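You operate a simulated robot arm through the tools that you are given. There is no shell and no other tool.

Carry out the task below with a simulated robot arm. There is one attempt and no reset: what you move stays moved.

TASK
Shut the machine down at the end of the shift.
Fine: drive switch off before the heat switch, stop button in; main switch off last.
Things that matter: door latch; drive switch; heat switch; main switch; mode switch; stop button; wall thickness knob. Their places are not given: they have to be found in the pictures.

The check looks at the end state, three seconds after you hand in, the way a careful person would. Anything else that was tipped, shoved, dropped, spilled or broken makes it a failure.

THE ROBOT
A 7-joint arm with a two-finger parallel gripper, fixed in place. Base frame: the origin is at the foot of the arm, x ahead of it, y to its left, z up. Units: m, degrees, N and s.
With the tool pointing down near the work surface it reaches from about 0.28 to 0.72 m from the base axis. Its first joint turns from -166.0 to 166.0 degrees. Payload 3.43 kg.
The tool frame sits at the grasp point between the pads (the TCP): z along the fingers, y along the line on which they close. The tips reach 0.034 m beyond it. The gripper opens to 0.128 m. The fingers are 0.024 m wide and 0.012 m thick; the gripper's body (0.048 by 0.13 m) begins 0.096 m behind the TCP.
Orientation is that of the tool frame in the base frame, as [roll, pitch, yaw] about the fixed x, y, z axes, in that order (R = Rz(yaw) Ry(pitch) Rx(roll)). With the fingers straight down and closing along the base's y, the tool's x points along the base's -x, its y along +y and its z along -z.

THE INTERFACE
- The arm moves only by the tool send_rows. Its arguments are lists of equal length, an entry for each row: "gripper": the closure in counts, from 0 (fully open) to 255 (shut); "xyz": the shift along the base's x, y, z in m, a list of three; "rot": the turn, a rotation vector about the base's x, y, z in degrees, a list of three. In form: {"gripper": [gripper, ...], "xyz": [[x, y, z], ...], "rot": [[ax, ay, az], ...]}. A call has 1 to 20 rows; each row shifts and turns the commanded pose from where the row before left it. A row lasts 0.2 s, in which the tool goes at most 0.05 m and 8.6 degrees; a call with a longer step from one row to the next is refused whole, and so is a gripper value outside its range. A pose out of reach is approached as far as the arm can. The call stops where the force on the tool passes 50 N (or 10 N more than at its start, if that is more) or the arm is blocked; 0.2 s more then pass. Each finger travels about 0.108 m/s and halts on what it meets, pressing with about 40 N; the grip force reading is that of the motor and also rises with nothing between the fingers. The clock runs only during rows and for 0.2 s after the last one: add rows that do not move to give the fingers time. The reply holds the time, the measured pose of the TCP, the force on the tool along the base axes, the opening and the grip force, in the units named above and with some noise, with the torque about the TCP (base axes, N m) and any sound that the robot's microphone picked up.
- Cameras (640 x 400 px; columns grow to the right, rows downward): "scene" is fixed at [0.0498, -0.4991, 1.7804]; the picture's right is [0.78, -0.62, 0.00], its down [-0.28, -0.36, -0.89] and it looks along [0.55, 0.70, -0.46] (base axes); focal length 340 px, centre (320, 200). "wrist" rides on the gripper at [0.076, -0.011, -0.16] in the tool frame; the picture's right is [0.15, 0.99, 0.00], its down [-0.88, 0.13, -0.46] and it looks along [-0.45, 0.07, 0.89] (tool axes); focal length 234 px, centre (320, 200).
- get_image(camera): a new picture of that camera. No time passes.
- lift_body(by): slides the trunk up (or, below 0, down) by that many m; the arm rides with it, the base frame stays. It gives what a move gives, with no picture.
- probe_pixels(camera, pixels): for up to 12 pixels [column, row] of the newest picture of that camera ("zoom" is the newest enlarged one), the place [x, y, z] in the base frame of the surface seen there, good to about 0.002 m, but the place of the scene camera against the robot may be out by one fixed shift of up to 0.018 m in any direction. No time passes.
- zoom(camera, box): a new picture of the part [left, top, right, bottom] of that camera's present view, enlarged. No time passes.
- finish_job(): hands the job in; it is judged then, once.

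Leave the gripper open and the arm clear of the work at the hand-in unless told otherwise.

The tools are called after "Emit:" by a JSON object that holds its "name" and its "arguments". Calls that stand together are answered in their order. send_rows: Moves the arm, as the interface text tells. Its arguments: {"type":"object","properties":{"gripper":{"type":"array","items":{"type":"number"}},"xyz":{"type":"array","items":{"type":"array","items":{"type":"number"}}},"rot":{"type":"array","items":{"type":"array","items":{"type":"number"}}}},"required":["gripper","xyz","rot"]} The other tools are called the same way: lift_body (by) slides the trunk up or down; get_image (camera) takes a picture; probe_pixels (camera, pixels) gives the place of the surface under pixels of a picture; zoom (camera, box) takes an enlarged picture of a part of a camera's view; finish_job () hands the job in.

At the start:

```text
time: 0.0
tool_pos: [0.3554, 0.2293, 1.3753]
tool_rot: [180.0, 0.0, -180.0]
contact_force: [-0.5, -0.4, 0.7]
wrist_torque: [-0.02, -0.03, 0.0]
opening: 0.128
gripper_force: 0.0
trunk travel left (down, up): [-0.275, 0.049]
```

scene: 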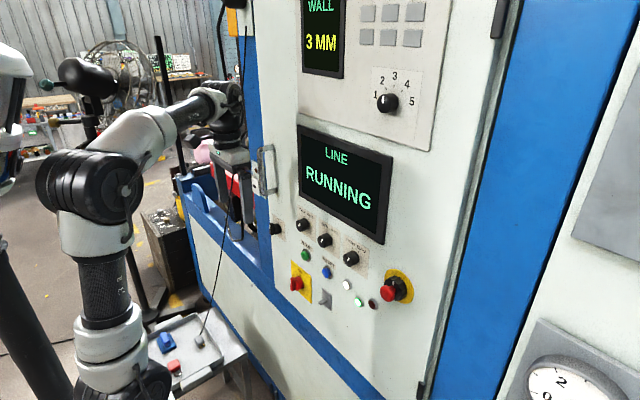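
wrist: 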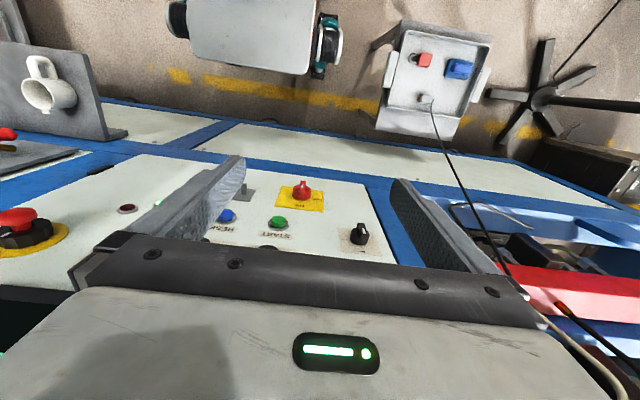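

I see a control panel with a "LINE RUNNING" display, three black rotary switches around (302,225), (325,240), (350,258), a red rotary on a yellow plate at (296,283), and a red mushroom button at (392,288). I'll take enlarged pictures to read the labels.

Emit:
{"name": "zoom", "arguments": {"camera": "scene", "box": [250, 200, 430, 320]}}

Emit:
{"name": "zoom", "arguments": {"camera": "scene", "box": [290, 0, 460, 120]}}

Emit:
{"name": "zoom", "arguments": {"camera": "wrist", "box": [100, 140, 420, 300]}}

```text
3.33 times, centred on (340, 260) of scene
```

zoom: 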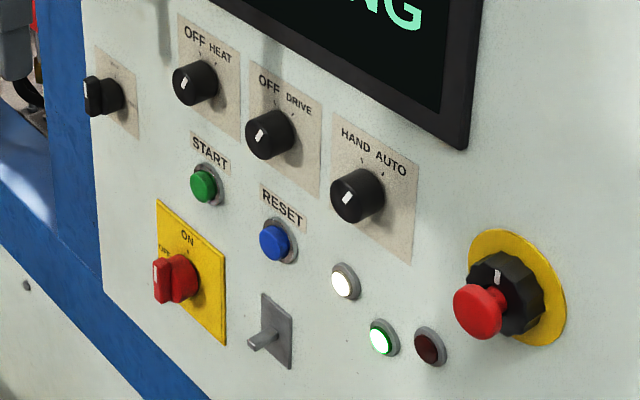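

```text
3.33 times, centred on (375, 60) of scene
```

zoom: 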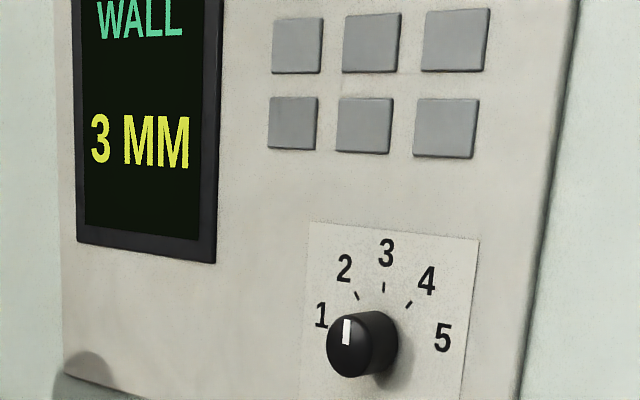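

```text
2.00 times, centred on (260, 220) of wrist
```

zoom: 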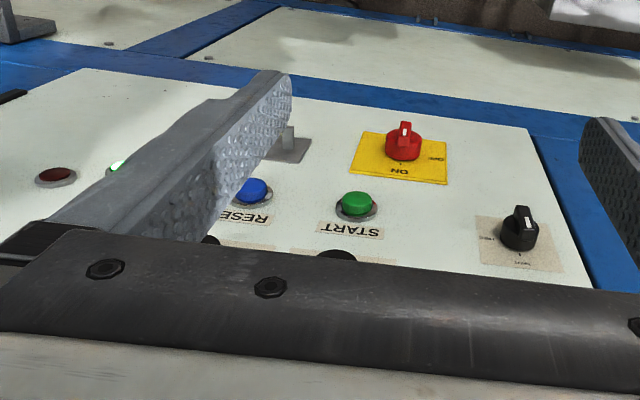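

The labels read HEAT (OFF/HEAT), DRIVE (OFF/DRIVE), HAND/AUTO (mode), START, RESET, main switch ON/OFF on the yellow plate, and a red stop button. Next I'll probe the places of these and the panel plane, then look closer.

Emit:
{"name": "zoom", "arguments": {"camera": "scene", "box": [285, 205, 375, 265]}}

Emit:
{"name": "probe_pixels", "arguments": {"camera": "scene", "pixels": [[301, 224], [323, 240], [348, 258], [295, 284], [385, 293], [305, 255], [326, 271], [323, 300], [273, 228], [300, 270], [345, 275], [400, 250]]}}

Emit:
{"name": "zoom", "arguments": {"camera": "scene", "box": [180, 120, 330, 260]}}

Emit:
{"name": "zoom", "arguments": {"camera": "scene", "box": [265, 250, 345, 320]}}

```text
6.67 times, centred on (330, 235) of scene
```

zoom: 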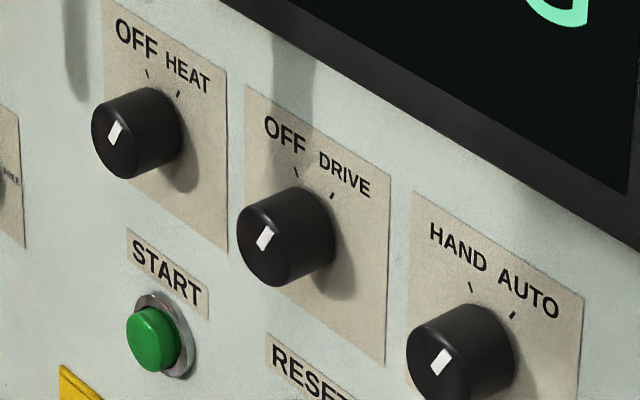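

```text
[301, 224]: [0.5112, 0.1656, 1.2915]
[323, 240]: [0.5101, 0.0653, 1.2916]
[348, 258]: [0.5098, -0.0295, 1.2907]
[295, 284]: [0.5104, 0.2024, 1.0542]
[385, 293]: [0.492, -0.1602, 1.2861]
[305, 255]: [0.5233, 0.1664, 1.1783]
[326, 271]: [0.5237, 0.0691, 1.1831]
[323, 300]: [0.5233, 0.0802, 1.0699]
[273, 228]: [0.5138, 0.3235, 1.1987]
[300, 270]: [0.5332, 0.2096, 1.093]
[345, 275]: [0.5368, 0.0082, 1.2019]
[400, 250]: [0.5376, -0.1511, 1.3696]
```

```text
2.86 times, centred on (255, 190) of scene
```

zoom: 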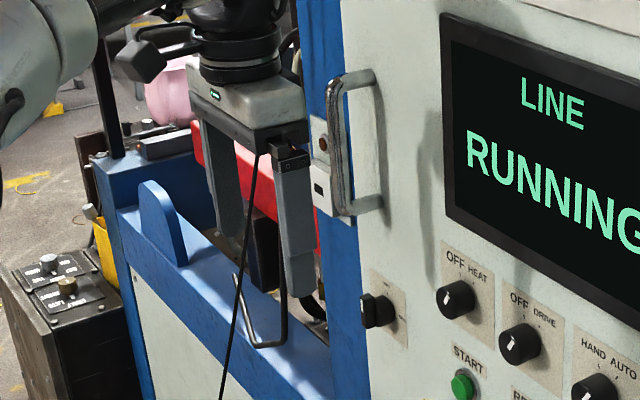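

```text
5.71 times, centred on (305, 285) of scene
```

zoom: 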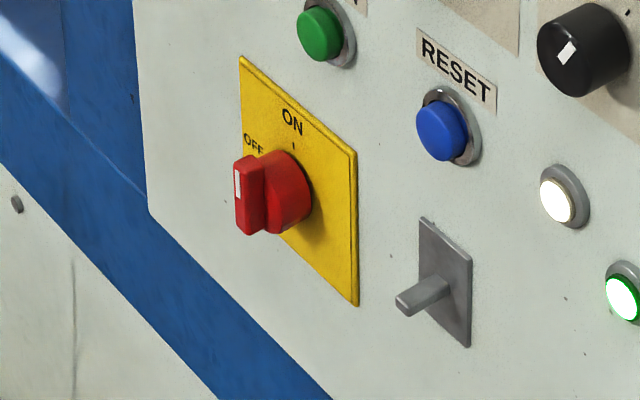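

The panel is a vertical plane at about x = 0.537 facing the arm. The drive switch sits near (0.51, 0.065, 1.29), heat near (0.51, 0.166, 1.29), main near (0.51, 0.20, 1.05) and stop near (0.49, -0.16, 1.286). I'll turn the tool about base y so it points at the panel, starting with half the turn and backing off slightly from the panel first.

Emit:
{"name": "send_rows", "arguments": {"gripper": [0, 0, 0, 0, 0, 0], "xyz": [[0, 0, 0], [0, 0, 0], [0, 0, 0], [0, 0, 0], [0, 0, 0], [0, 0, 0]], "rot": [[0, -8, 0], [0, -8, 0], [0, -8, 0], [0, -8, 0], [0, -8, 0], [0, -5, 0]]}}

```text
time: 1.1
tool_pos: [0.3881, 0.224, 1.2972]
tool_rot: [-175.3, 25.0, 179.9]
contact_force: [-0.4, 0.0, -0.5]
wrist_torque: [0.03, 0.02, -0.02]
opening: 0.1279
gripper_force: 0.0
trunk travel left (down, up): [-0.275, 0.049]
stopped in row 5: the arm was blocked; the commanded pose is now the measured one
```

The arm was blocked at a pitch of 25° and the TCP sagged to z = 1.297. I need to see whether that's a contact or a joint limit.

Emit:
{"name": "get_image", "arguments": {"camera": "scene"}}

Emit:
{"name": "get_image", "arguments": {"camera": "wrist"}}

```text
taken
```

scene: 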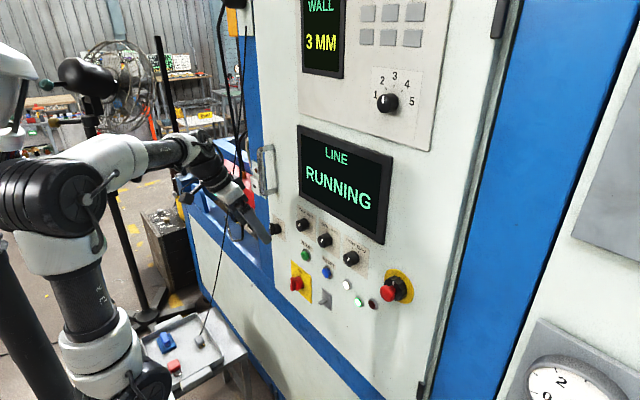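

```text
taken
```

wrist: 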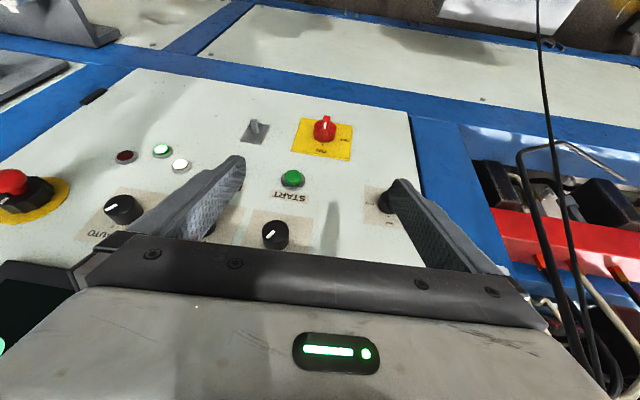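

No contact force, so this is a joint or reach limit rather than a collision. I'll probe points on the arm in the scene picture to understand its posture: shoulder at (140,380), elbow at (45,200), wrist at (200,160).

Emit:
{"name": "probe_pixels", "arguments": {"camera": "scene", "pixels": [[135, 385], [105, 350], [80, 290], [70, 240], [45, 200], [100, 160], [165, 152], [200, 165], [225, 190], [250, 220], [20, 290], [10, 90]]}}

Emit:
{"name": "probe_pixels", "arguments": {"camera": "wrist", "pixels": [[325, 128], [275, 232], [120, 205], [10, 182], [292, 178], [255, 128], [387, 200], [340, 152], [350, 190], [30, 190], [325, 230], [400, 110]]}}

```text
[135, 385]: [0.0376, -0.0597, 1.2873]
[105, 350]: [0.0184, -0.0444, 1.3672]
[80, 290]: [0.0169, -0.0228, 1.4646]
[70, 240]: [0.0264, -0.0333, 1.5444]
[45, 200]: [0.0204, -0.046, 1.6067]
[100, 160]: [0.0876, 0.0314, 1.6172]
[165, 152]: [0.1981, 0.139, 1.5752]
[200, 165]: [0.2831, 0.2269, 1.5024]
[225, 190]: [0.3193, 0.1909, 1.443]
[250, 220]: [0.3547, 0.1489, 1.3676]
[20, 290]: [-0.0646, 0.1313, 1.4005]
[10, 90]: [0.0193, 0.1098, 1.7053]
```

```text
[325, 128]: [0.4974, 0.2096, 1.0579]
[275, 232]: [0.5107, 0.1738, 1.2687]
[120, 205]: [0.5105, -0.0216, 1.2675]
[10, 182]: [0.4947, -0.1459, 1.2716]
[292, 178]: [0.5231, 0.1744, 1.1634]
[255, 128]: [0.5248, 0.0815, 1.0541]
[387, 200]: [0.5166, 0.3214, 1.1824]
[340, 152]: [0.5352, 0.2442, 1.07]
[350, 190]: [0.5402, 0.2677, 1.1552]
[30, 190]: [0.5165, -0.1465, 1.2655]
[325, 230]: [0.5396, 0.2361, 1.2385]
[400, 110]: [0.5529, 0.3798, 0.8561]
```

The shoulder sits near (0, 0, 1.28), so with the tool horizontal the wrist centre would be too close to it. Lowering the trunk should give room for the upper row of switches. I'll check what's below the gripper (tray, pole) before sliding down.

Emit:
{"name": "probe_pixels", "arguments": {"camera": "scene", "pixels": [[180, 350], [165, 340], [172, 366], [198, 340], [240, 355], [130, 280], [160, 100], [215, 290], [235, 120], [215, 310], [190, 195], [270, 155]]}}

Emit:
{"name": "zoom", "arguments": {"camera": "scene", "box": [90, 100, 330, 400]}}

```text
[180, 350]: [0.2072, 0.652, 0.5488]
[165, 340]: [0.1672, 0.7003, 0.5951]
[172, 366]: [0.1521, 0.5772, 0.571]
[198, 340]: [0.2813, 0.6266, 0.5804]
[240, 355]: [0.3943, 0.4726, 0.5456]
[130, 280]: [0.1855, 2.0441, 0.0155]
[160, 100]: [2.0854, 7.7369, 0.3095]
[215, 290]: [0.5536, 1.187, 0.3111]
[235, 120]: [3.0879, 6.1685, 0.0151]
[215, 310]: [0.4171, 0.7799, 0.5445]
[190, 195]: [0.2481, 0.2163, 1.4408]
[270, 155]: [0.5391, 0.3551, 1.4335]
```

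```text
1.33 times, centred on (210, 250) of scene
```

zoom: 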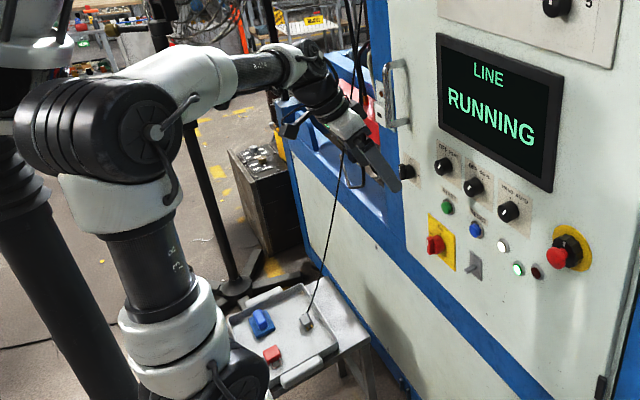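

There's a thin cable hanging near the gripper, from (243,0) down to the tray at (200,340). I'll find out how far away it is before moving.

Emit:
{"name": "zoom", "arguments": {"camera": "scene", "box": [190, 0, 290, 130]}}

Emit:
{"name": "zoom", "arguments": {"camera": "scene", "box": [180, 180, 280, 260]}}

```text
3.08 times, centred on (240, 65) of scene
```

zoom: 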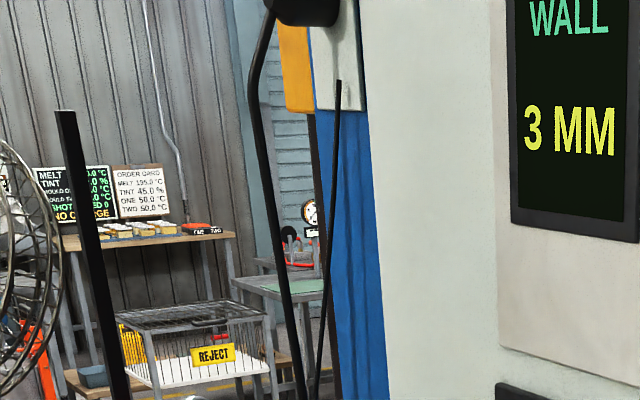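

```text
5.00 times, centred on (230, 220) of scene
```

zoom: 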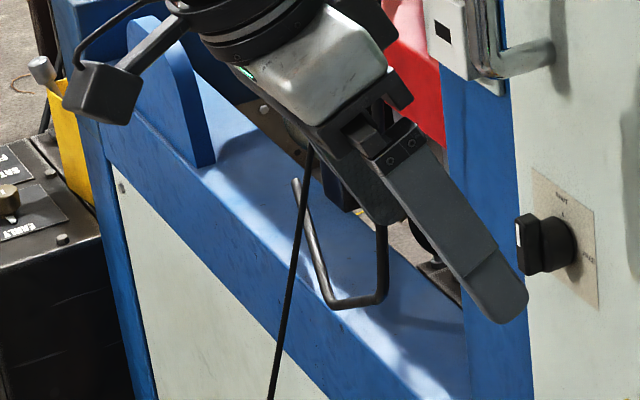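

I'll probe the cable in the newest zoom at (303,200), (292,280) and (277,360), along with the hook bar at (335,250).

Emit:
{"name": "probe_pixels", "arguments": {"camera": "zoom", "pixels": [[305, 190], [303, 205], [299, 230], [292, 280], [283, 330], [276, 370], [312, 240], [350, 302], [380, 260], [298, 185]]}}

Emit:
{"name": "probe_pixels", "arguments": {"camera": "wrist", "pixels": [[538, 50], [545, 120], [560, 200], [575, 260], [585, 310], [600, 360], [520, 160], [560, 145], [610, 170]]}}

```text
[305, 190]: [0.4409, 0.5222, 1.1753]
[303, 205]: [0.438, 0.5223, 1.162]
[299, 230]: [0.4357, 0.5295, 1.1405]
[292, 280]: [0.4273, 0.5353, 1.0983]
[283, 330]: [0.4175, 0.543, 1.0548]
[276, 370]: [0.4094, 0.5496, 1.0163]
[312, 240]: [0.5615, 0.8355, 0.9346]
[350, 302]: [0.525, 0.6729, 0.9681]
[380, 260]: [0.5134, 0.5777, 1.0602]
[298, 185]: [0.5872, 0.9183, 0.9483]
```

```text
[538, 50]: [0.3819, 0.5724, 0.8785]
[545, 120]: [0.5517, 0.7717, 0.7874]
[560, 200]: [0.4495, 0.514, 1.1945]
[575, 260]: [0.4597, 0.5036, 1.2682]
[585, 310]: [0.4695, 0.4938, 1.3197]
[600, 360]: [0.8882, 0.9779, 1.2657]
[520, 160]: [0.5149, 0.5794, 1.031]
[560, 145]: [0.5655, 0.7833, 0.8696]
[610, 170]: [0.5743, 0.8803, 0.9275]
```

The cable hangs at about y = 0.5, clear of my work zone if I stay below about y = 0.4. Nothing lies under the gripper at x < 0.49, so I'll slide the trunk down in a first step of 0.14 m.

Emit:
{"name": "lift_body", "arguments": {"by": -0.14}}

```text
time: 2.8
tool_pos: [0.3857, 0.2261, 1.1574]
tool_rot: [-175.4, 25.2, -179.7]
contact_force: [0.0, 0.4, -0.7]
wrist_torque: [0.03, 0.01, -0.01]
opening: 0.128
gripper_force: 0.1
trunk travel left (down, up): [-0.135, 0.189]
```

That went cleanly. I'll slide down another 0.12 m, which brings the TCP to about z = 1.04, still clear in front of the panel.

Emit:
{"name": "lift_body", "arguments": {"by": -0.12}}

```text
time: 4.3
tool_pos: [0.3856, 0.2261, 1.0373]
tool_rot: [-175.6, 25.3, -179.7]
contact_force: [0.5, -0.2, -0.5]
wrist_torque: [-0.01, 0.01, -0.03]
opening: 0.1281
gripper_force: 0.1
trunk travel left (down, up): [-0.015, 0.309]
```

Now I raise the TCP by about 0.26 m, moving slightly away from the panel and keeping the present tilt.

Emit:
{"name": "send_rows", "arguments": {"gripper": [0, 0, 0, 0, 0, 0, 0, 0], "xyz": [[-0.01, -0.01, 0.03], [-0.01, -0.01, 0.035], [0, -0.01, 0.035], [0, -0.01, 0.035], [0, 0, 0.035], [0, 0, 0.035], [0, 0, 0.03], [0, 0, 0.025]], "rot": [[0, 0, 0], [0, 0, 0], [0, 0, 0], [0, 0, 0], [0, 0, 0], [0, 0, 0], [0, 0, 0], [0, 0, 0]]}}

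```text
time: 6.1
tool_pos: [0.3643, 0.1871, 1.2999]
tool_rot: [-175.5, 25.5, -179.5]
contact_force: [-0.3, 0.7, 0.1]
wrist_torque: [-0.04, 0.0, 0.0]
opening: 0.1277
gripper_force: 0.0
trunk travel left (down, up): [-0.015, 0.309]
```

Next I turn the tool by -64° about base y, so it points straight at the panel.

Emit:
{"name": "send_rows", "arguments": {"gripper": [0, 0, 0, 0, 0, 0, 0, 0], "xyz": [[0, 0, 0], [0, 0, 0], [0, 0, 0], [0, 0, 0], [0, 0, 0], [0, 0, 0], [0, 0, 0], [0, 0, 0]], "rot": [[0, -8, 0], [0, -8, 0], [0, -8, 0], [0, -8, 0], [0, -8, 0], [0, -8, 0], [0, -8, 0], [0, -8, 0]]}}

```text
time: 6.8
tool_pos: [0.4272, 0.1923, 1.2199]
tool_rot: [-171.8, 34.6, -178.5]
contact_force: [0.8, 0.7, 0.1]
wrist_torque: [0.02, -0.02, -0.02]
opening: 0.1279
gripper_force: 0.0
trunk travel left (down, up): [-0.015, 0.309]
stopped in row 3: the arm was blocked; the commanded pose is now the measured one
```

Blocked again, with a drift forward and down. I'll look at the arm's posture to find which joint is limiting.

Emit:
{"name": "get_image", "arguments": {"camera": "scene"}}

Emit:
{"name": "get_image", "arguments": {"camera": "wrist"}}

```text
taken
```

scene: 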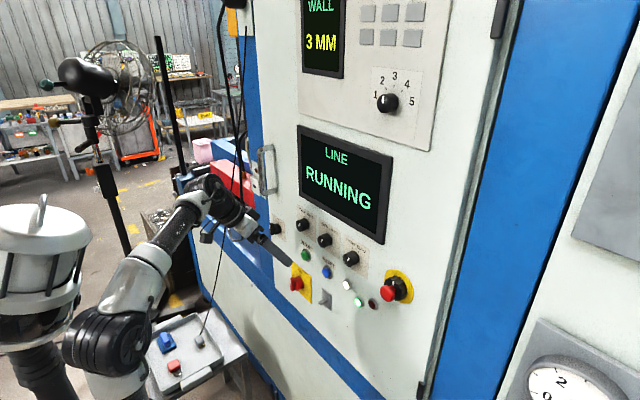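

```text
taken
```

wrist: 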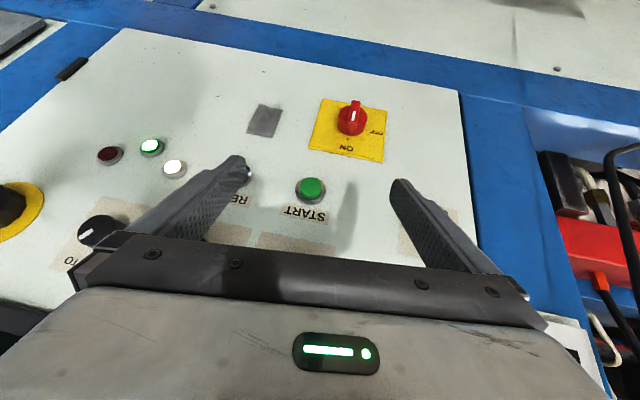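

I'll zoom in on the arm and probe its parts to work out its kinematics.

Emit:
{"name": "zoom", "arguments": {"camera": "scene", "box": [0, 160, 320, 400]}}

Emit:
{"name": "probe_pixels", "arguments": {"camera": "scene", "pixels": [[45, 230], [60, 310], [110, 385], [110, 345], [85, 345], [140, 275], [165, 245], [190, 215], [215, 190], [240, 210], [255, 230], [280, 252]]}}

```text
1.67 times, centred on (160, 280) of scene
```

zoom: 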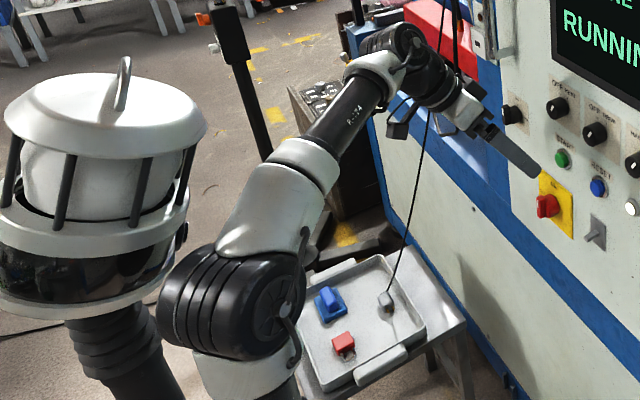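

```text
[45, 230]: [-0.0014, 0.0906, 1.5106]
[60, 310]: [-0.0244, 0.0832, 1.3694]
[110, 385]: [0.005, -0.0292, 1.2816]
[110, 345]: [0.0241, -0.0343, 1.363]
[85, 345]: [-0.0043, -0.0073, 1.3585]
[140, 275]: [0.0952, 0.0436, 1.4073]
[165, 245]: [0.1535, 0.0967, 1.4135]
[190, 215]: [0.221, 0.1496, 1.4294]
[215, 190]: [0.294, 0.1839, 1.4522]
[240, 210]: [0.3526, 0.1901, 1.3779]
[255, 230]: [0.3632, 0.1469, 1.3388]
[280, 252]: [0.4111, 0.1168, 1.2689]
```

The white "head" of the robot (around (0.03, 0.14, 1.33–1.53)) appears to sit against the forearm when the TCP is at y ≈ 0.2, which likely blocks the arm. I'll shift the TCP to the right to y ≈ 0 and back off the panel, then try the turn there.

Emit:
{"name": "send_rows", "arguments": {"gripper": [0, 0, 0, 0, 0, 0, 0, 0], "xyz": [[-0.02, -0.015, 0.01], [-0.02, -0.025, 0.01], [-0.01, -0.03, 0.01], [0, -0.03, 0.01], [0, -0.03, 0.01], [0, -0.03, 0.01], [0, -0.03, 0], [0, -0.02, 0]], "rot": [[0, 0, 0], [0, 0, 0], [0, 0, 0], [0, 0, 0], [0, 0, 0], [0, 0, 0], [0, 0, 0], [0, 0, 0]]}}

```text
time: 7.7
tool_pos: [0.4177, 0.1224, 1.1881]
tool_rot: [-170.1, 26.0, -178.4]
contact_force: [-0.1, 0.4, -0.7]
wrist_torque: [-0.03, 0.0, -0.04]
opening: 0.1279
gripper_force: 0.1
trunk travel left (down, up): [-0.015, 0.309]
stopped in row 4: the arm was blocked; the commanded pose is now the measured one
```

Blocked again, with the TCP lower than commanded. I'll look at the posture.

Emit:
{"name": "get_image", "arguments": {"camera": "scene"}}

Emit:
{"name": "zoom", "arguments": {"camera": "scene", "box": [0, 160, 320, 400]}}

```text
taken
```

scene: 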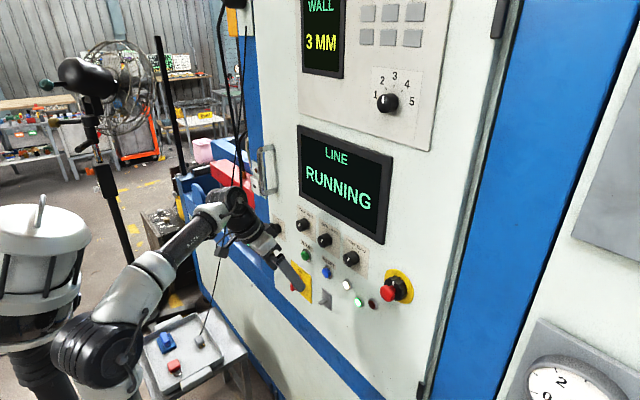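

```text
1.67 times, centred on (160, 280) of scene
```

zoom: 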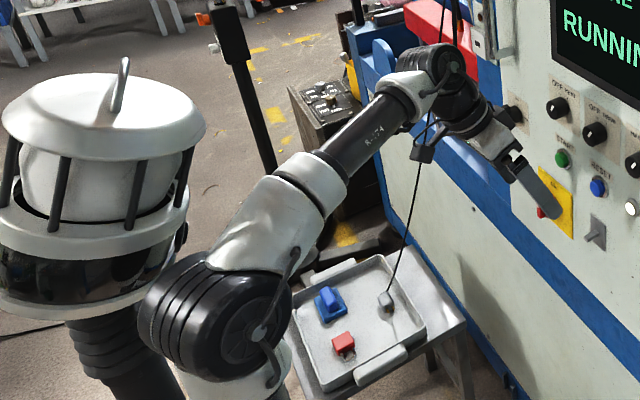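

The elbow now sits right beside the head. I'll probe the elbow, upper arm, forearm and head surfaces to get the geometry.

Emit:
{"name": "probe_pixels", "arguments": {"camera": "zoom", "pixels": [[240, 320], [180, 320], [230, 370], [260, 230], [320, 170], [365, 130], [430, 70], [100, 260], [190, 240], [100, 330], [140, 350], [60, 210]]}}

Emit:
{"name": "probe_pixels", "arguments": {"camera": "scene", "pixels": [[70, 320], [85, 290], [10, 330], [50, 345], [55, 210], [5, 230], [85, 235], [100, 395], [60, 360], [85, 325], [135, 345], [265, 250]]}}

```text
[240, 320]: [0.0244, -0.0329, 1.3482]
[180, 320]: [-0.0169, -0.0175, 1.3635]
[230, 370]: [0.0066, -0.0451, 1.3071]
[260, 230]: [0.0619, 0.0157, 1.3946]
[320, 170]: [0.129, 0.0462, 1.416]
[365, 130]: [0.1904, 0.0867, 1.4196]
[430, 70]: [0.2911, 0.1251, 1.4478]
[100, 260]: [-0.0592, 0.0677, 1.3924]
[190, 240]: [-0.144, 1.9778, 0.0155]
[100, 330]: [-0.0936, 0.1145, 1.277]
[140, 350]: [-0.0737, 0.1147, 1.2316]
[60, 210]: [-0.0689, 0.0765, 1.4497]
```

```text
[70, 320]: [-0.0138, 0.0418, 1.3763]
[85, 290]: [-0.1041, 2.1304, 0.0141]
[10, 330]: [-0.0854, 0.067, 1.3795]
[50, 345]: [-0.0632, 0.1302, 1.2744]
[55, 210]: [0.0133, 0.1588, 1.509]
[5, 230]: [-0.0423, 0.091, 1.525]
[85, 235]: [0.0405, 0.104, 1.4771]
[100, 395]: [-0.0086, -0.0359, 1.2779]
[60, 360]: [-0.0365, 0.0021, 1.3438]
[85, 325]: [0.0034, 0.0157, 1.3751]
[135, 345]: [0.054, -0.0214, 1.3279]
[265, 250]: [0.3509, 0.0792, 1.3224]
```

The limit is clear now: with the trunk low, pitching the tool pushes the elbow back into the head. With the trunk high and the target below the shoulder, the elbow leans forward away from the head instead. So I'll slide the trunk up to near its top; the tips at x ≈ 0.445 stay clear of the panel and display.

Emit:
{"name": "lift_body", "arguments": {"by": 0.15}}

Emit:
{"name": "lift_body", "arguments": {"by": 0.155}}

```text
time: 9.5
tool_pos: [0.4171, 0.1231, 1.3406]
tool_rot: [-170.3, 26.0, -178.3]
contact_force: [-0.2, 0.0, -0.2]
wrist_torque: [-0.03, -0.01, 0.02]
opening: 0.1281
gripper_force: 0.0
trunk travel left (down, up): [-0.165, 0.159]
```

```text
time: 11.3
tool_pos: [0.4166, 0.1222, 1.4957]
tool_rot: [-170.2, 26.2, -178.3]
contact_force: [0.0, -1.1, -0.5]
wrist_torque: [-0.02, 0.03, 0.0]
opening: 0.1284
gripper_force: 0.0
trunk travel left (down, up): [-0.32, 0.004]
```

Trunk is up. Now I set the tool straight down again (undoing the 26° pitch and the 10° roll error), which moves the wrist forward and the elbow off the head.

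Emit:
{"name": "send_rows", "arguments": {"gripper": [0, 0, 0, 0, 0], "xyz": [[0, 0, 0], [0, 0, 0], [0, 0, 0], [0, 0, 0], [0, 0, 0]], "rot": [[2.4, 6.5, -0.4], [2.4, 6.5, -0.4], [2.4, 6.5, -0.4], [2.4, 6.5, -0.4], [0, 0, 0]]}}

```text
time: 12.5
tool_pos: [0.4169, 0.1223, 1.4958]
tool_rot: [-179.8, 0.0, 177.8]
contact_force: [0.0, 0.3, 0.6]
wrist_torque: [0.03, 0.0, -0.02]
opening: 0.128
gripper_force: 0.0
trunk travel left (down, up): [-0.32, 0.004]
```

The tool is now straight down and clean. Next I descend to z ≈ 1.16 at x ≈ 0.41, keeping clear of the panel.

Emit:
{"name": "send_rows", "arguments": {"gripper": [0, 0, 0, 0, 0, 0, 0, 0, 0, 0], "xyz": [[0, 0, -0.03], [0, 0, -0.035], [0, 0, -0.035], [0, 0, -0.035], [0, 0, -0.035], [0, 0, -0.035], [0, 0, -0.035], [0, 0, -0.035], [0, 0, -0.035], [0, 0, -0.025]], "rot": [[0, 0, 1.1], [0, 0, 1.1], [0, 0, 0], [0, 0, 0], [0, 0, 0], [0, 0, 0], [0, 0, 0], [0, 0, 0], [0, 0, 0], [0, 0, 0]]}}

```text
time: 14.7
tool_pos: [0.4173, 0.1229, 1.1606]
tool_rot: [-179.8, 0.2, -180.0]
contact_force: [-0.8, 0.3, 0.6]
wrist_torque: [-0.01, 0.0, -0.02]
opening: 0.128
gripper_force: 0.1
trunk travel left (down, up): [-0.32, 0.004]
```

Good, I'm at (0.417, 0.123, 1.161) pointing down. Now I pitch the tool up toward the panel at this lower height, half the turn first.

Emit:
{"name": "send_rows", "arguments": {"gripper": [0, 0, 0, 0, 0, 0], "xyz": [[0, 0, 0], [0, 0, 0], [0, 0, 0], [0, 0, 0], [0, 0, 0], [0, 0, 0]], "rot": [[0, -8, 0], [0, -8, 0], [0, -8, 0], [0, -8, 0], [0, -8, 0], [0, -5, 0]]}}

```text
time: 16.1
tool_pos: [0.4226, 0.1272, 1.1622]
tool_rot: [-179.8, 45.0, 180.0]
contact_force: [-0.3, -0.4, -0.1]
wrist_torque: [-0.02, 0.01, -0.01]
opening: 0.1282
gripper_force: 0.1
out of reach, approached as far as the arm can: row 6
trunk travel left (down, up): [-0.32, 0.004]
```

The 45° pitch was reached, with only a 5 mm reach shortfall because the wrist is close to the shoulder. I'll look through both cameras from here.

Emit:
{"name": "get_image", "arguments": {"camera": "wrist"}}

Emit:
{"name": "get_image", "arguments": {"camera": "scene"}}

```text
taken
```

wrist: 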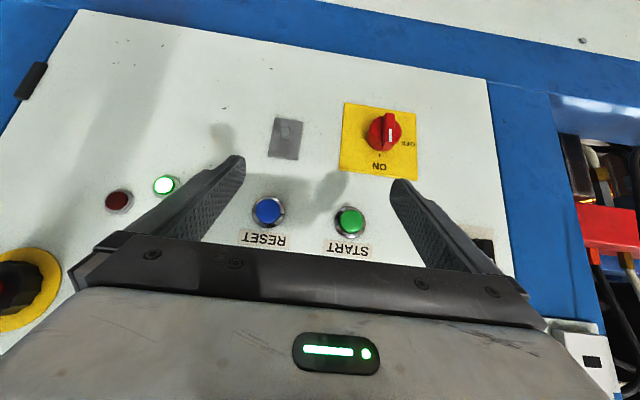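

```text
taken
```

scene: 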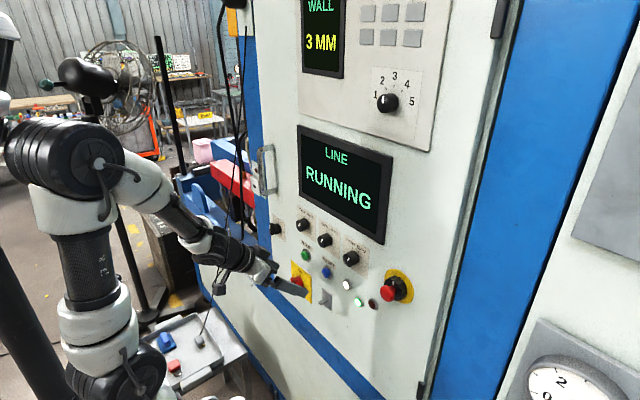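

The main switch (385,132 in the wrist view, shown upside down) has its white mark toward ON, with OFF to the machine's left. I'll rise to z ≈ 1.26 to get the heat and drive switches between the fingers in the wrist view.

Emit:
{"name": "send_rows", "arguments": {"gripper": [0, 0, 0, 0], "xyz": [[0.005, 0, 0.03], [0.005, 0, 0.03], [0, 0, 0.025], [0, 0, 0.02]], "rot": [[0, 0, 0], [0, 0, 0], [0, 0, 0], [0, 0, 0]]}}

Emit:
{"name": "get_image", "arguments": {"camera": "wrist"}}

Emit:
{"name": "zoom", "arguments": {"camera": "wrist", "box": [180, 80, 460, 255]}}

```text
time: 17.1
tool_pos: [0.4327, 0.1274, 1.2683]
tool_rot: [-179.9, 45.1, -180.0]
contact_force: [-0.4, -0.4, 0.6]
wrist_torque: [0.0, 0.0, -0.02]
opening: 0.1283
gripper_force: 0.1
trunk travel left (down, up): [-0.32, 0.004]
```

```text
taken
```

wrist: 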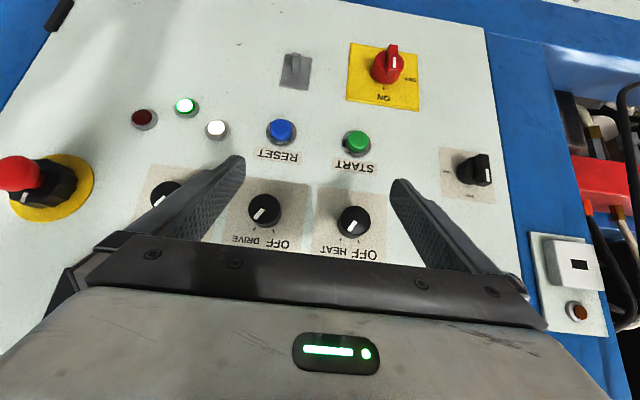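

```text
2.29 times, centred on (320, 168) of wrist
```

zoom: 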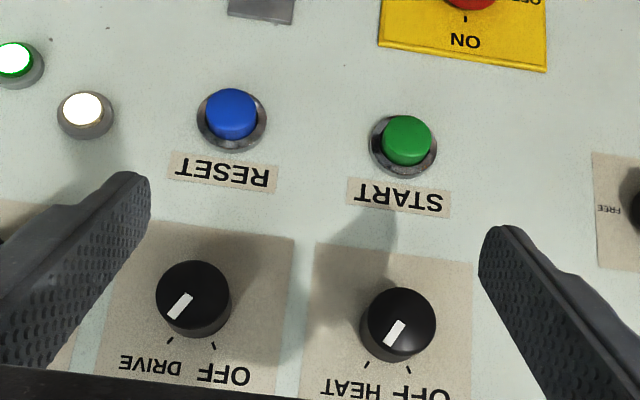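

In this view (upside down), OFF is to the right of each switch and the pointers sit on DRIVE and HEAT. Seen from the front, each must turn about 60° counter-clockwise (negative about base x). I'll zoom in on both knobs for exact centres.

Emit:
{"name": "zoom", "arguments": {"camera": "wrist", "box": [320, 190, 400, 240]}}

Emit:
{"name": "zoom", "arguments": {"camera": "wrist", "box": [225, 185, 305, 235]}}

```text
8.00 times, centred on (360, 215) of wrist
```

zoom: 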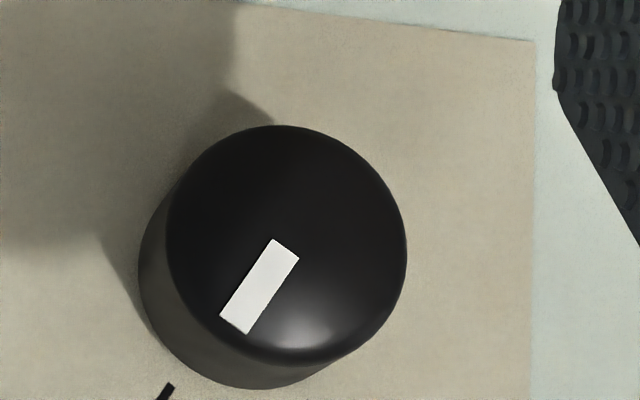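

```text
8.00 times, centred on (265, 210) of wrist
```

zoom: 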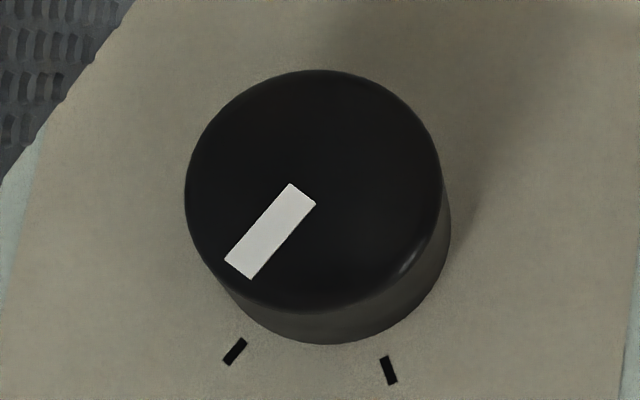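

Newest zoom is the drive knob: front face centre about (312,190), edges at 190 and 440, ticks at (235,352) and (388,370). I'll probe these.

Emit:
{"name": "probe_pixels", "arguments": {"camera": "zoom", "pixels": [[312, 188], [195, 190], [430, 190], [312, 80], [312, 300], [235, 352], [388, 370], [240, 268], [302, 195], [100, 200], [580, 200], [340, 335]]}}

Emit:
{"name": "probe_pixels", "arguments": {"camera": "wrist", "pixels": [[355.8, 219.5], [342, 219.5], [370, 219.5], [355.8, 207], [355.8, 232], [341, 239], [360, 241], [349, 230], [355, 221], [340, 150], [440, 190], [330, 205]]}}

```text
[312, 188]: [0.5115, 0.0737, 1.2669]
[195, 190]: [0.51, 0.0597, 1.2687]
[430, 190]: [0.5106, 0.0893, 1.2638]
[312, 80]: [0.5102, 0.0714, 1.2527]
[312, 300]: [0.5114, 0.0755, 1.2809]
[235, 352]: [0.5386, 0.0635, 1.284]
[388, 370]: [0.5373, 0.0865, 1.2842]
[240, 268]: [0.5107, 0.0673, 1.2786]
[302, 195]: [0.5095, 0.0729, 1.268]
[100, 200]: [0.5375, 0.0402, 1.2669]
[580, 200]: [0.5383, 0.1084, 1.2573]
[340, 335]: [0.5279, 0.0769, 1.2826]
```

```text
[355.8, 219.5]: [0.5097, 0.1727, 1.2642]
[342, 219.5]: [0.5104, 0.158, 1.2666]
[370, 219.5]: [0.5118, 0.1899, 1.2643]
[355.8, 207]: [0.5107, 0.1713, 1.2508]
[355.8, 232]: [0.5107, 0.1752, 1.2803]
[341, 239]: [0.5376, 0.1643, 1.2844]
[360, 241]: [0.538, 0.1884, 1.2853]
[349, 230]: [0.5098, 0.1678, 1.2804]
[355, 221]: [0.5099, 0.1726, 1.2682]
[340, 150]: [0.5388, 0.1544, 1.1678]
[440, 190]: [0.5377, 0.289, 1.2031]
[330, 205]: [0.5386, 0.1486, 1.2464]
```

Drive knob: centre (y 0.0745, z 1.267), front at x = 0.5105, label plate at x = 0.538, diameter about 0.03 m. Heat knob: centre (0.1745, 1.267). I'll pitch to 50°, part-close the gripper and move in front of the drive switch at (0.45, 0.0745, 1.275).

Emit:
{"name": "send_rows", "arguments": {"gripper": [60, 110, 140, 140, 140], "xyz": [[0.004, -0.0135, 0.002], [0.004, -0.0135, 0.002], [0.004, -0.0135, 0.002], [0.0053, -0.0124, 0.0007], [0, 0, 0]], "rot": [[0, -1.7, 0], [0, -1.7, 0], [0, -1.6, 0], [0, 0, 0], [0, 0, 0]]}}

Emit:
{"name": "get_image", "arguments": {"camera": "wrist"}}

```text
time: 18.3
tool_pos: [0.4507, 0.0747, 1.273]
tool_rot: [-180.0, 49.9, 179.7]
contact_force: [0.3, 0.6, -0.6]
wrist_torque: [0.02, 0.0, 0.05]
opening: 0.0577
gripper_force: 0.1
trunk travel left (down, up): [-0.32, 0.004]
```

```text
taken
```

wrist: 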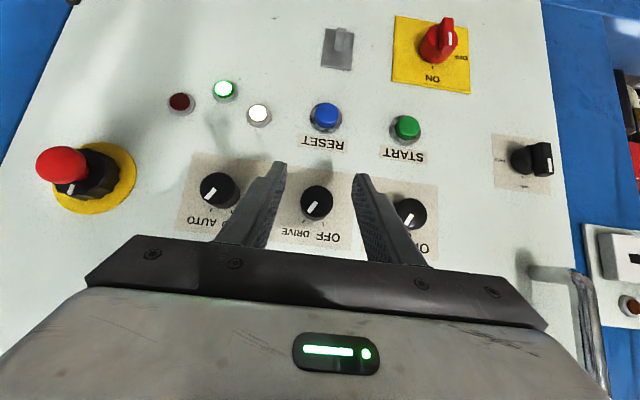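

The drive knob sits centred between the fingertips at (317,203). I'll move forward to straddle it: TCP to (0.500, 0.0745, 1.2855).

Emit:
{"name": "send_rows", "arguments": {"gripper": [140, 140, 140, 140], "xyz": [[0.015, 0, 0.005], [0.015, 0, 0.004], [0.0115, 0, 0.0025], [0.0075, 0, 0.001]], "rot": [[0, 0, 0], [0, 0, 0], [0, 0, 0], [0, 0, 0]]}}

Emit:
{"name": "get_image", "arguments": {"camera": "wrist"}}

Emit:
{"name": "zoom", "arguments": {"camera": "scene", "box": [260, 190, 420, 310]}}

```text
time: 19.3
tool_pos: [0.4995, 0.0742, 1.2882]
tool_rot: [-179.7, 50.1, 180.0]
contact_force: [-0.5, -0.5, -0.2]
wrist_torque: [0.01, 0.01, 0.04]
opening: 0.0577
gripper_force: 0.1
trunk travel left (down, up): [-0.32, 0.004]
```

```text
taken
```

wrist: 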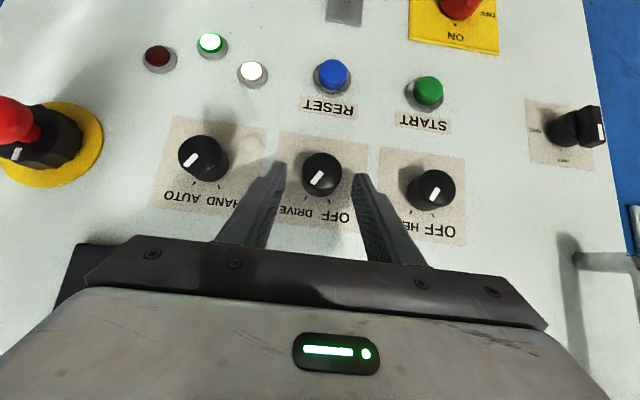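

```text
3.33 times, centred on (340, 250) of scene
```

zoom: 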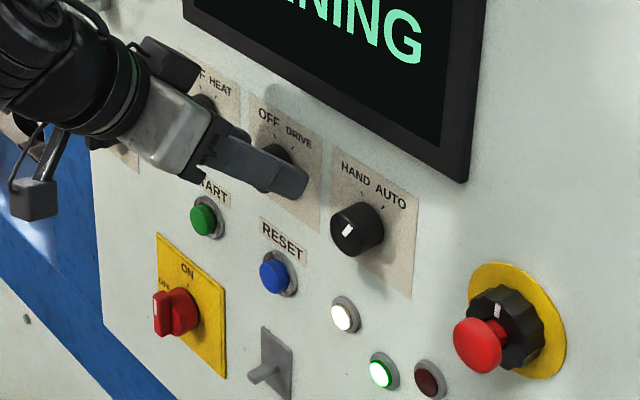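

The fingers straddle the drive knob without contact. I lower 4 mm so the pads overlap the knob better, then close on it.

Emit:
{"name": "send_rows", "arguments": {"gripper": [140, 170, 200, 230, 230], "xyz": [[0, 0, -0.004], [0, 0, 0], [0, 0, 0], [0, 0, 0], [0, 0, 0]], "rot": [[0, 0, 0], [0, 0, 0], [0, 0, 0], [0, 0, 0], [0, 0, 0]]}}

```text
time: 20.5
tool_pos: [0.5001, 0.0739, 1.2835]
tool_rot: [-179.8, 50.1, -179.8]
contact_force: [0.8, 4.7, 2.2]
wrist_torque: [0.06, -0.3, 0.45]
opening: 0.0333
gripper_force: 45.0
trunk travel left (down, up): [-0.32, 0.004]
```

I've gripped the knob (opening 0.033 m, 45 N). Now I turn it about the knob axis by -30° as a first half, moving the TCP along the matching arc.

Emit:
{"name": "send_rows", "arguments": {"gripper": [230, 230, 230, 230], "xyz": [[0, 0.00215, -0.00014], [0, 0.00212, -0.00042], [0, 0.00204, -0.0007], [0, 0.00194, -0.00095]], "rot": [[-7.5, 0, 0], [-7.5, 0, 0], [-7.5, 0, 0], [-7.5, 0, 0]]}}

```text
time: 21.5
tool_pos: [0.4977, 0.0846, 1.2814]
tool_rot: [-137.8, 41.6, -148.9]
contact_force: [-1.1, 12.3, 1.5]
wrist_torque: [0.17, 0.11, -0.41]
opening: 0.0336
gripper_force: 45.3
trunk travel left (down, up): [-0.32, 0.004]
```

Turning smoothly with modest side force (12 N). I continue with the second half, another -30°.

Emit:
{"name": "send_rows", "arguments": {"gripper": [230, 230, 230, 230], "xyz": [[0, 0.0015, -0.0012], [0, 0.0014, -0.00143], [0, 0.0012, -0.00162], [0, 0.001, -0.00179]], "rot": [[-7.5, 0, 0], [-7.5, 0, 0], [-7.5, 0, 0], [-7.5, 0, 0]]}}

Emit:
{"name": "zoom", "arguments": {"camera": "scene", "box": [260, 130, 420, 310]}}

Emit:
{"name": "get_image", "arguments": {"camera": "wrist"}}

```text
time: 22.5
tool_pos: [0.4983, 0.0925, 1.2752]
tool_rot: [-110.2, 22.5, -133.7]
contact_force: [-3.3, 24.1, -2.6]
wrist_torque: [0.32, 0.36, -0.65]
opening: 0.0333
gripper_force: 44.8
trunk travel left (down, up): [-0.32, 0.004]
```

```text
2.22 times, centred on (340, 220) of scene
```

zoom: 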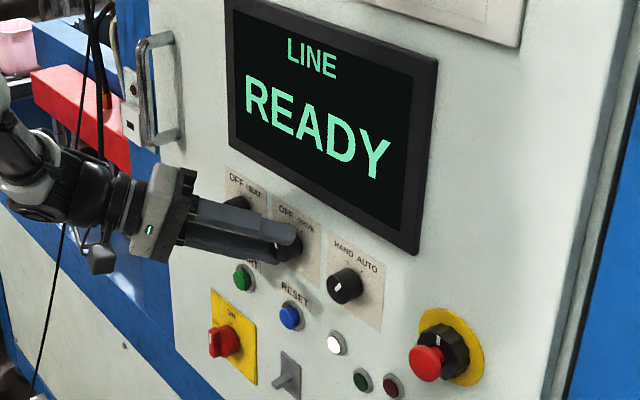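

```text
taken
```

wrist: 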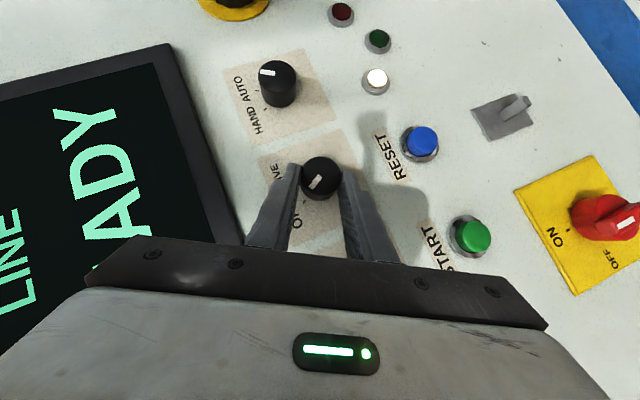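

The display now reads LINE READY, so the drive is off. I'll ease the 24 N side load, open the fingers and back straight out along -x.

Emit:
{"name": "send_rows", "arguments": {"gripper": [230, 200, 165, 140, 140, 140, 140, 140], "xyz": [[0, 0.004, -0.0005], [0, 0, 0], [0, 0, 0], [0, 0, 0], [-0.012, 0, 0], [-0.015, 0, 0], [-0.015, 0, 0], [-0.008, 0, 0]], "rot": [[0, 0, 0], [0, 0, 0], [0, 0, 0], [0, 0, 0], [0, 0, 0], [0, 0, 0], [0, 0, 0], [0, 0, 0]]}}

Emit:
{"name": "get_image", "arguments": {"camera": "wrist"}}

Emit:
{"name": "zoom", "arguments": {"camera": "scene", "box": [260, 130, 420, 310]}}

```text
time: 24.3
tool_pos: [0.449, 0.0912, 1.2762]
tool_rot: [-110.2, 22.6, -134.1]
contact_force: [0.2, -0.9, 0.2]
wrist_torque: [0.02, -0.03, 0.02]
opening: 0.0576
gripper_force: 0.1
trunk travel left (down, up): [-0.32, 0.004]
```

```text
taken
```

wrist: 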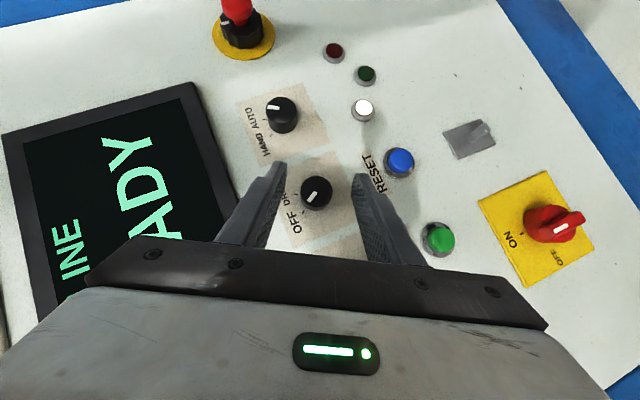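

```text
2.22 times, centred on (340, 220) of scene
```

zoom: 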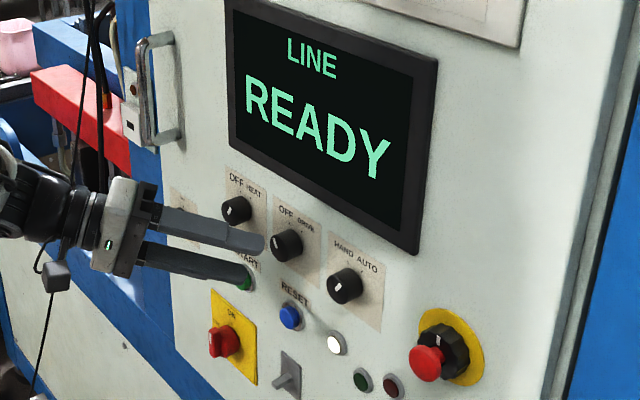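

Drive pointer is now on OFF and the gripper is free. I'll turn the tool back by +60° about x while moving across in front of the heat switch at (0.45, 0.1755, 1.282).

Emit:
{"name": "send_rows", "arguments": {"gripper": [140, 140, 140, 140, 140, 140, 140, 140, 140], "xyz": [[0, 0.0105, 0.0007], [0, 0.0105, 0.0007], [0, 0.0105, 0.0007], [0, 0.0105, 0.0007], [0, 0.0105, 0.0007], [0, 0.0105, 0.0007], [0, 0.0105, 0.0007], [0, 0.0108, 0.0009], [0, 0, 0]], "rot": [[7.5, 0, 0], [7.5, 0, 0], [7.5, 0, 0], [7.5, 0, 0], [7.5, 0, 0], [7.5, 0, 0], [7.5, 0, 0], [7.5, 0, 0], [0, 0, 0]]}}

Emit:
{"name": "get_image", "arguments": {"camera": "wrist"}}

```text
time: 26.5
tool_pos: [0.4509, 0.1696, 1.2512]
tool_rot: [-178.6, 46.5, 180.0]
contact_force: [0.5, 0.2, 0.0]
wrist_torque: [0.01, 0.03, -0.03]
opening: 0.0577
gripper_force: 0.1
trunk travel left (down, up): [-0.32, 0.004]
stopped in row 9: the arm was blocked; the commanded pose is now the measured one
```

```text
taken
```

wrist: 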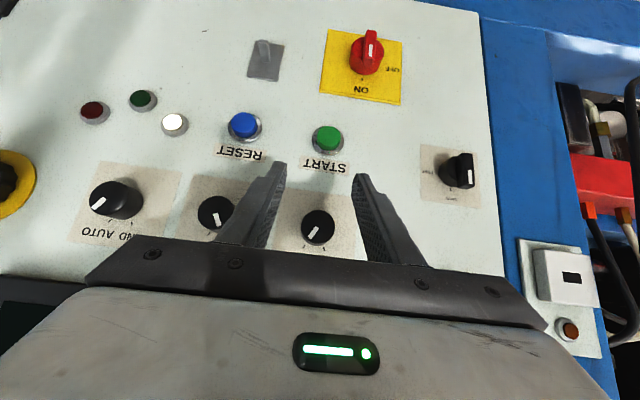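

The arm was blocked again near the end (probably the elbow against the head), with the TCP at (0.451, 0.170, 1.251). The drive pointer at (216,215) shows OFF. I'll check the arm's posture.

Emit:
{"name": "get_image", "arguments": {"camera": "scene"}}

Emit:
{"name": "zoom", "arguments": {"camera": "scene", "box": [0, 0, 320, 240]}}

Emit:
{"name": "probe_pixels", "arguments": {"camera": "scene", "pixels": [[100, 370], [90, 310], [75, 230], [50, 170], [90, 165], [130, 180], [170, 200], [200, 235], [10, 60], [10, 110], [30, 130], [5, 150]]}}

```text
taken
```

scene: 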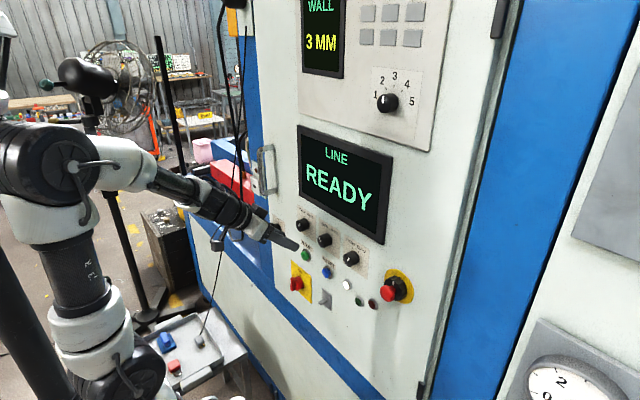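

```text
1.67 times, centred on (160, 120) of scene
```

zoom: 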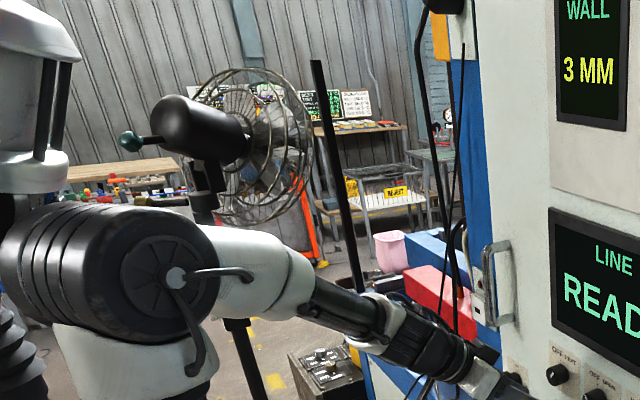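

```text
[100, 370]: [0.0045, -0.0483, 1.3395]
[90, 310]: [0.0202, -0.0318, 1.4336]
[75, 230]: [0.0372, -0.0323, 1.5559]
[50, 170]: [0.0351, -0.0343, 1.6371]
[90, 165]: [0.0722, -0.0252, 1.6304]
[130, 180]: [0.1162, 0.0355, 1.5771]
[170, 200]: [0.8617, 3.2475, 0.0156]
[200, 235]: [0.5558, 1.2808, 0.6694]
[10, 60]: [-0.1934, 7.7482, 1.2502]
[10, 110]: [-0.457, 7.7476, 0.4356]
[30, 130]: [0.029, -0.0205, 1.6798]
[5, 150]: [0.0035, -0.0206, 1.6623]
```

The elbow barrel sits against the neck whenever the wrist is high and close. If I approach the heat switch with the tool already rolled by -30° (wrist to the left, farther from the shoulder), the arm stays clear, and the round knob can be gripped at any roll. I'll roll -30° first, then rise to (0.45, 0.1845, 1.279).

Emit:
{"name": "send_rows", "arguments": {"gripper": [140, 140, 140, 140, 140, 140, 140], "xyz": [[0, 0.0037, 0], [0, 0.0037, 0], [0, 0.0037, 0], [0, 0.0038, 0], [0, 0, 0.0137], [0, 0, 0.0137], [0, 0, 0]], "rot": [[-7.5, 0, 0], [-7.5, 0, 0], [-7.5, 0, 0], [-7.5, 0, 0], [0, 0, 0], [0, 0, 0], [0, 0, 0]]}}

Emit:
{"name": "get_image", "arguments": {"camera": "wrist"}}

```text
time: 28.1
tool_pos: [0.4516, 0.1849, 1.2845]
tool_rot: [-138.7, 39.1, -151.8]
contact_force: [-0.4, -0.4, 0.9]
wrist_torque: [-0.01, 0.0, 0.01]
opening: 0.0576
gripper_force: 0.0
trunk travel left (down, up): [-0.32, 0.004]
```

```text
taken
```

wrist: 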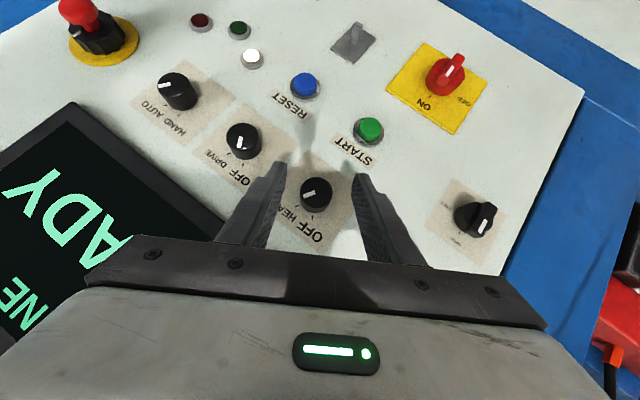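

No block this time, and the heat knob is between the fingertips at (316,193). I'll re-measure its centre from this view before going in.

Emit:
{"name": "zoom", "arguments": {"camera": "wrist", "box": [276, 165, 356, 215]}}

Emit:
{"name": "probe_pixels", "arguments": {"camera": "wrist", "pixels": [[315, 191], [302, 191], [329, 191], [315, 178], [315, 204], [280, 172], [358, 180]]}}

```text
8.00 times, centred on (316, 190) of wrist
```

zoom: 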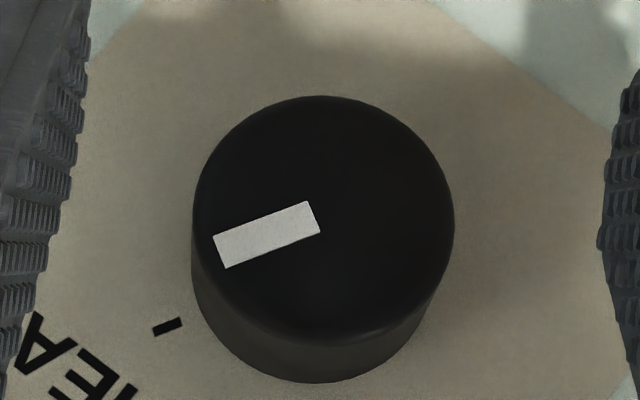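

```text
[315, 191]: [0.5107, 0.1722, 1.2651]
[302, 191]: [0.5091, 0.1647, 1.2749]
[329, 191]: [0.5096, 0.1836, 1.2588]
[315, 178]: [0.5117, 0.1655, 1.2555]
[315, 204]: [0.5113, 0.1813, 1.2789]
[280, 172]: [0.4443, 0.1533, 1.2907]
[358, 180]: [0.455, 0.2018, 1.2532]
```

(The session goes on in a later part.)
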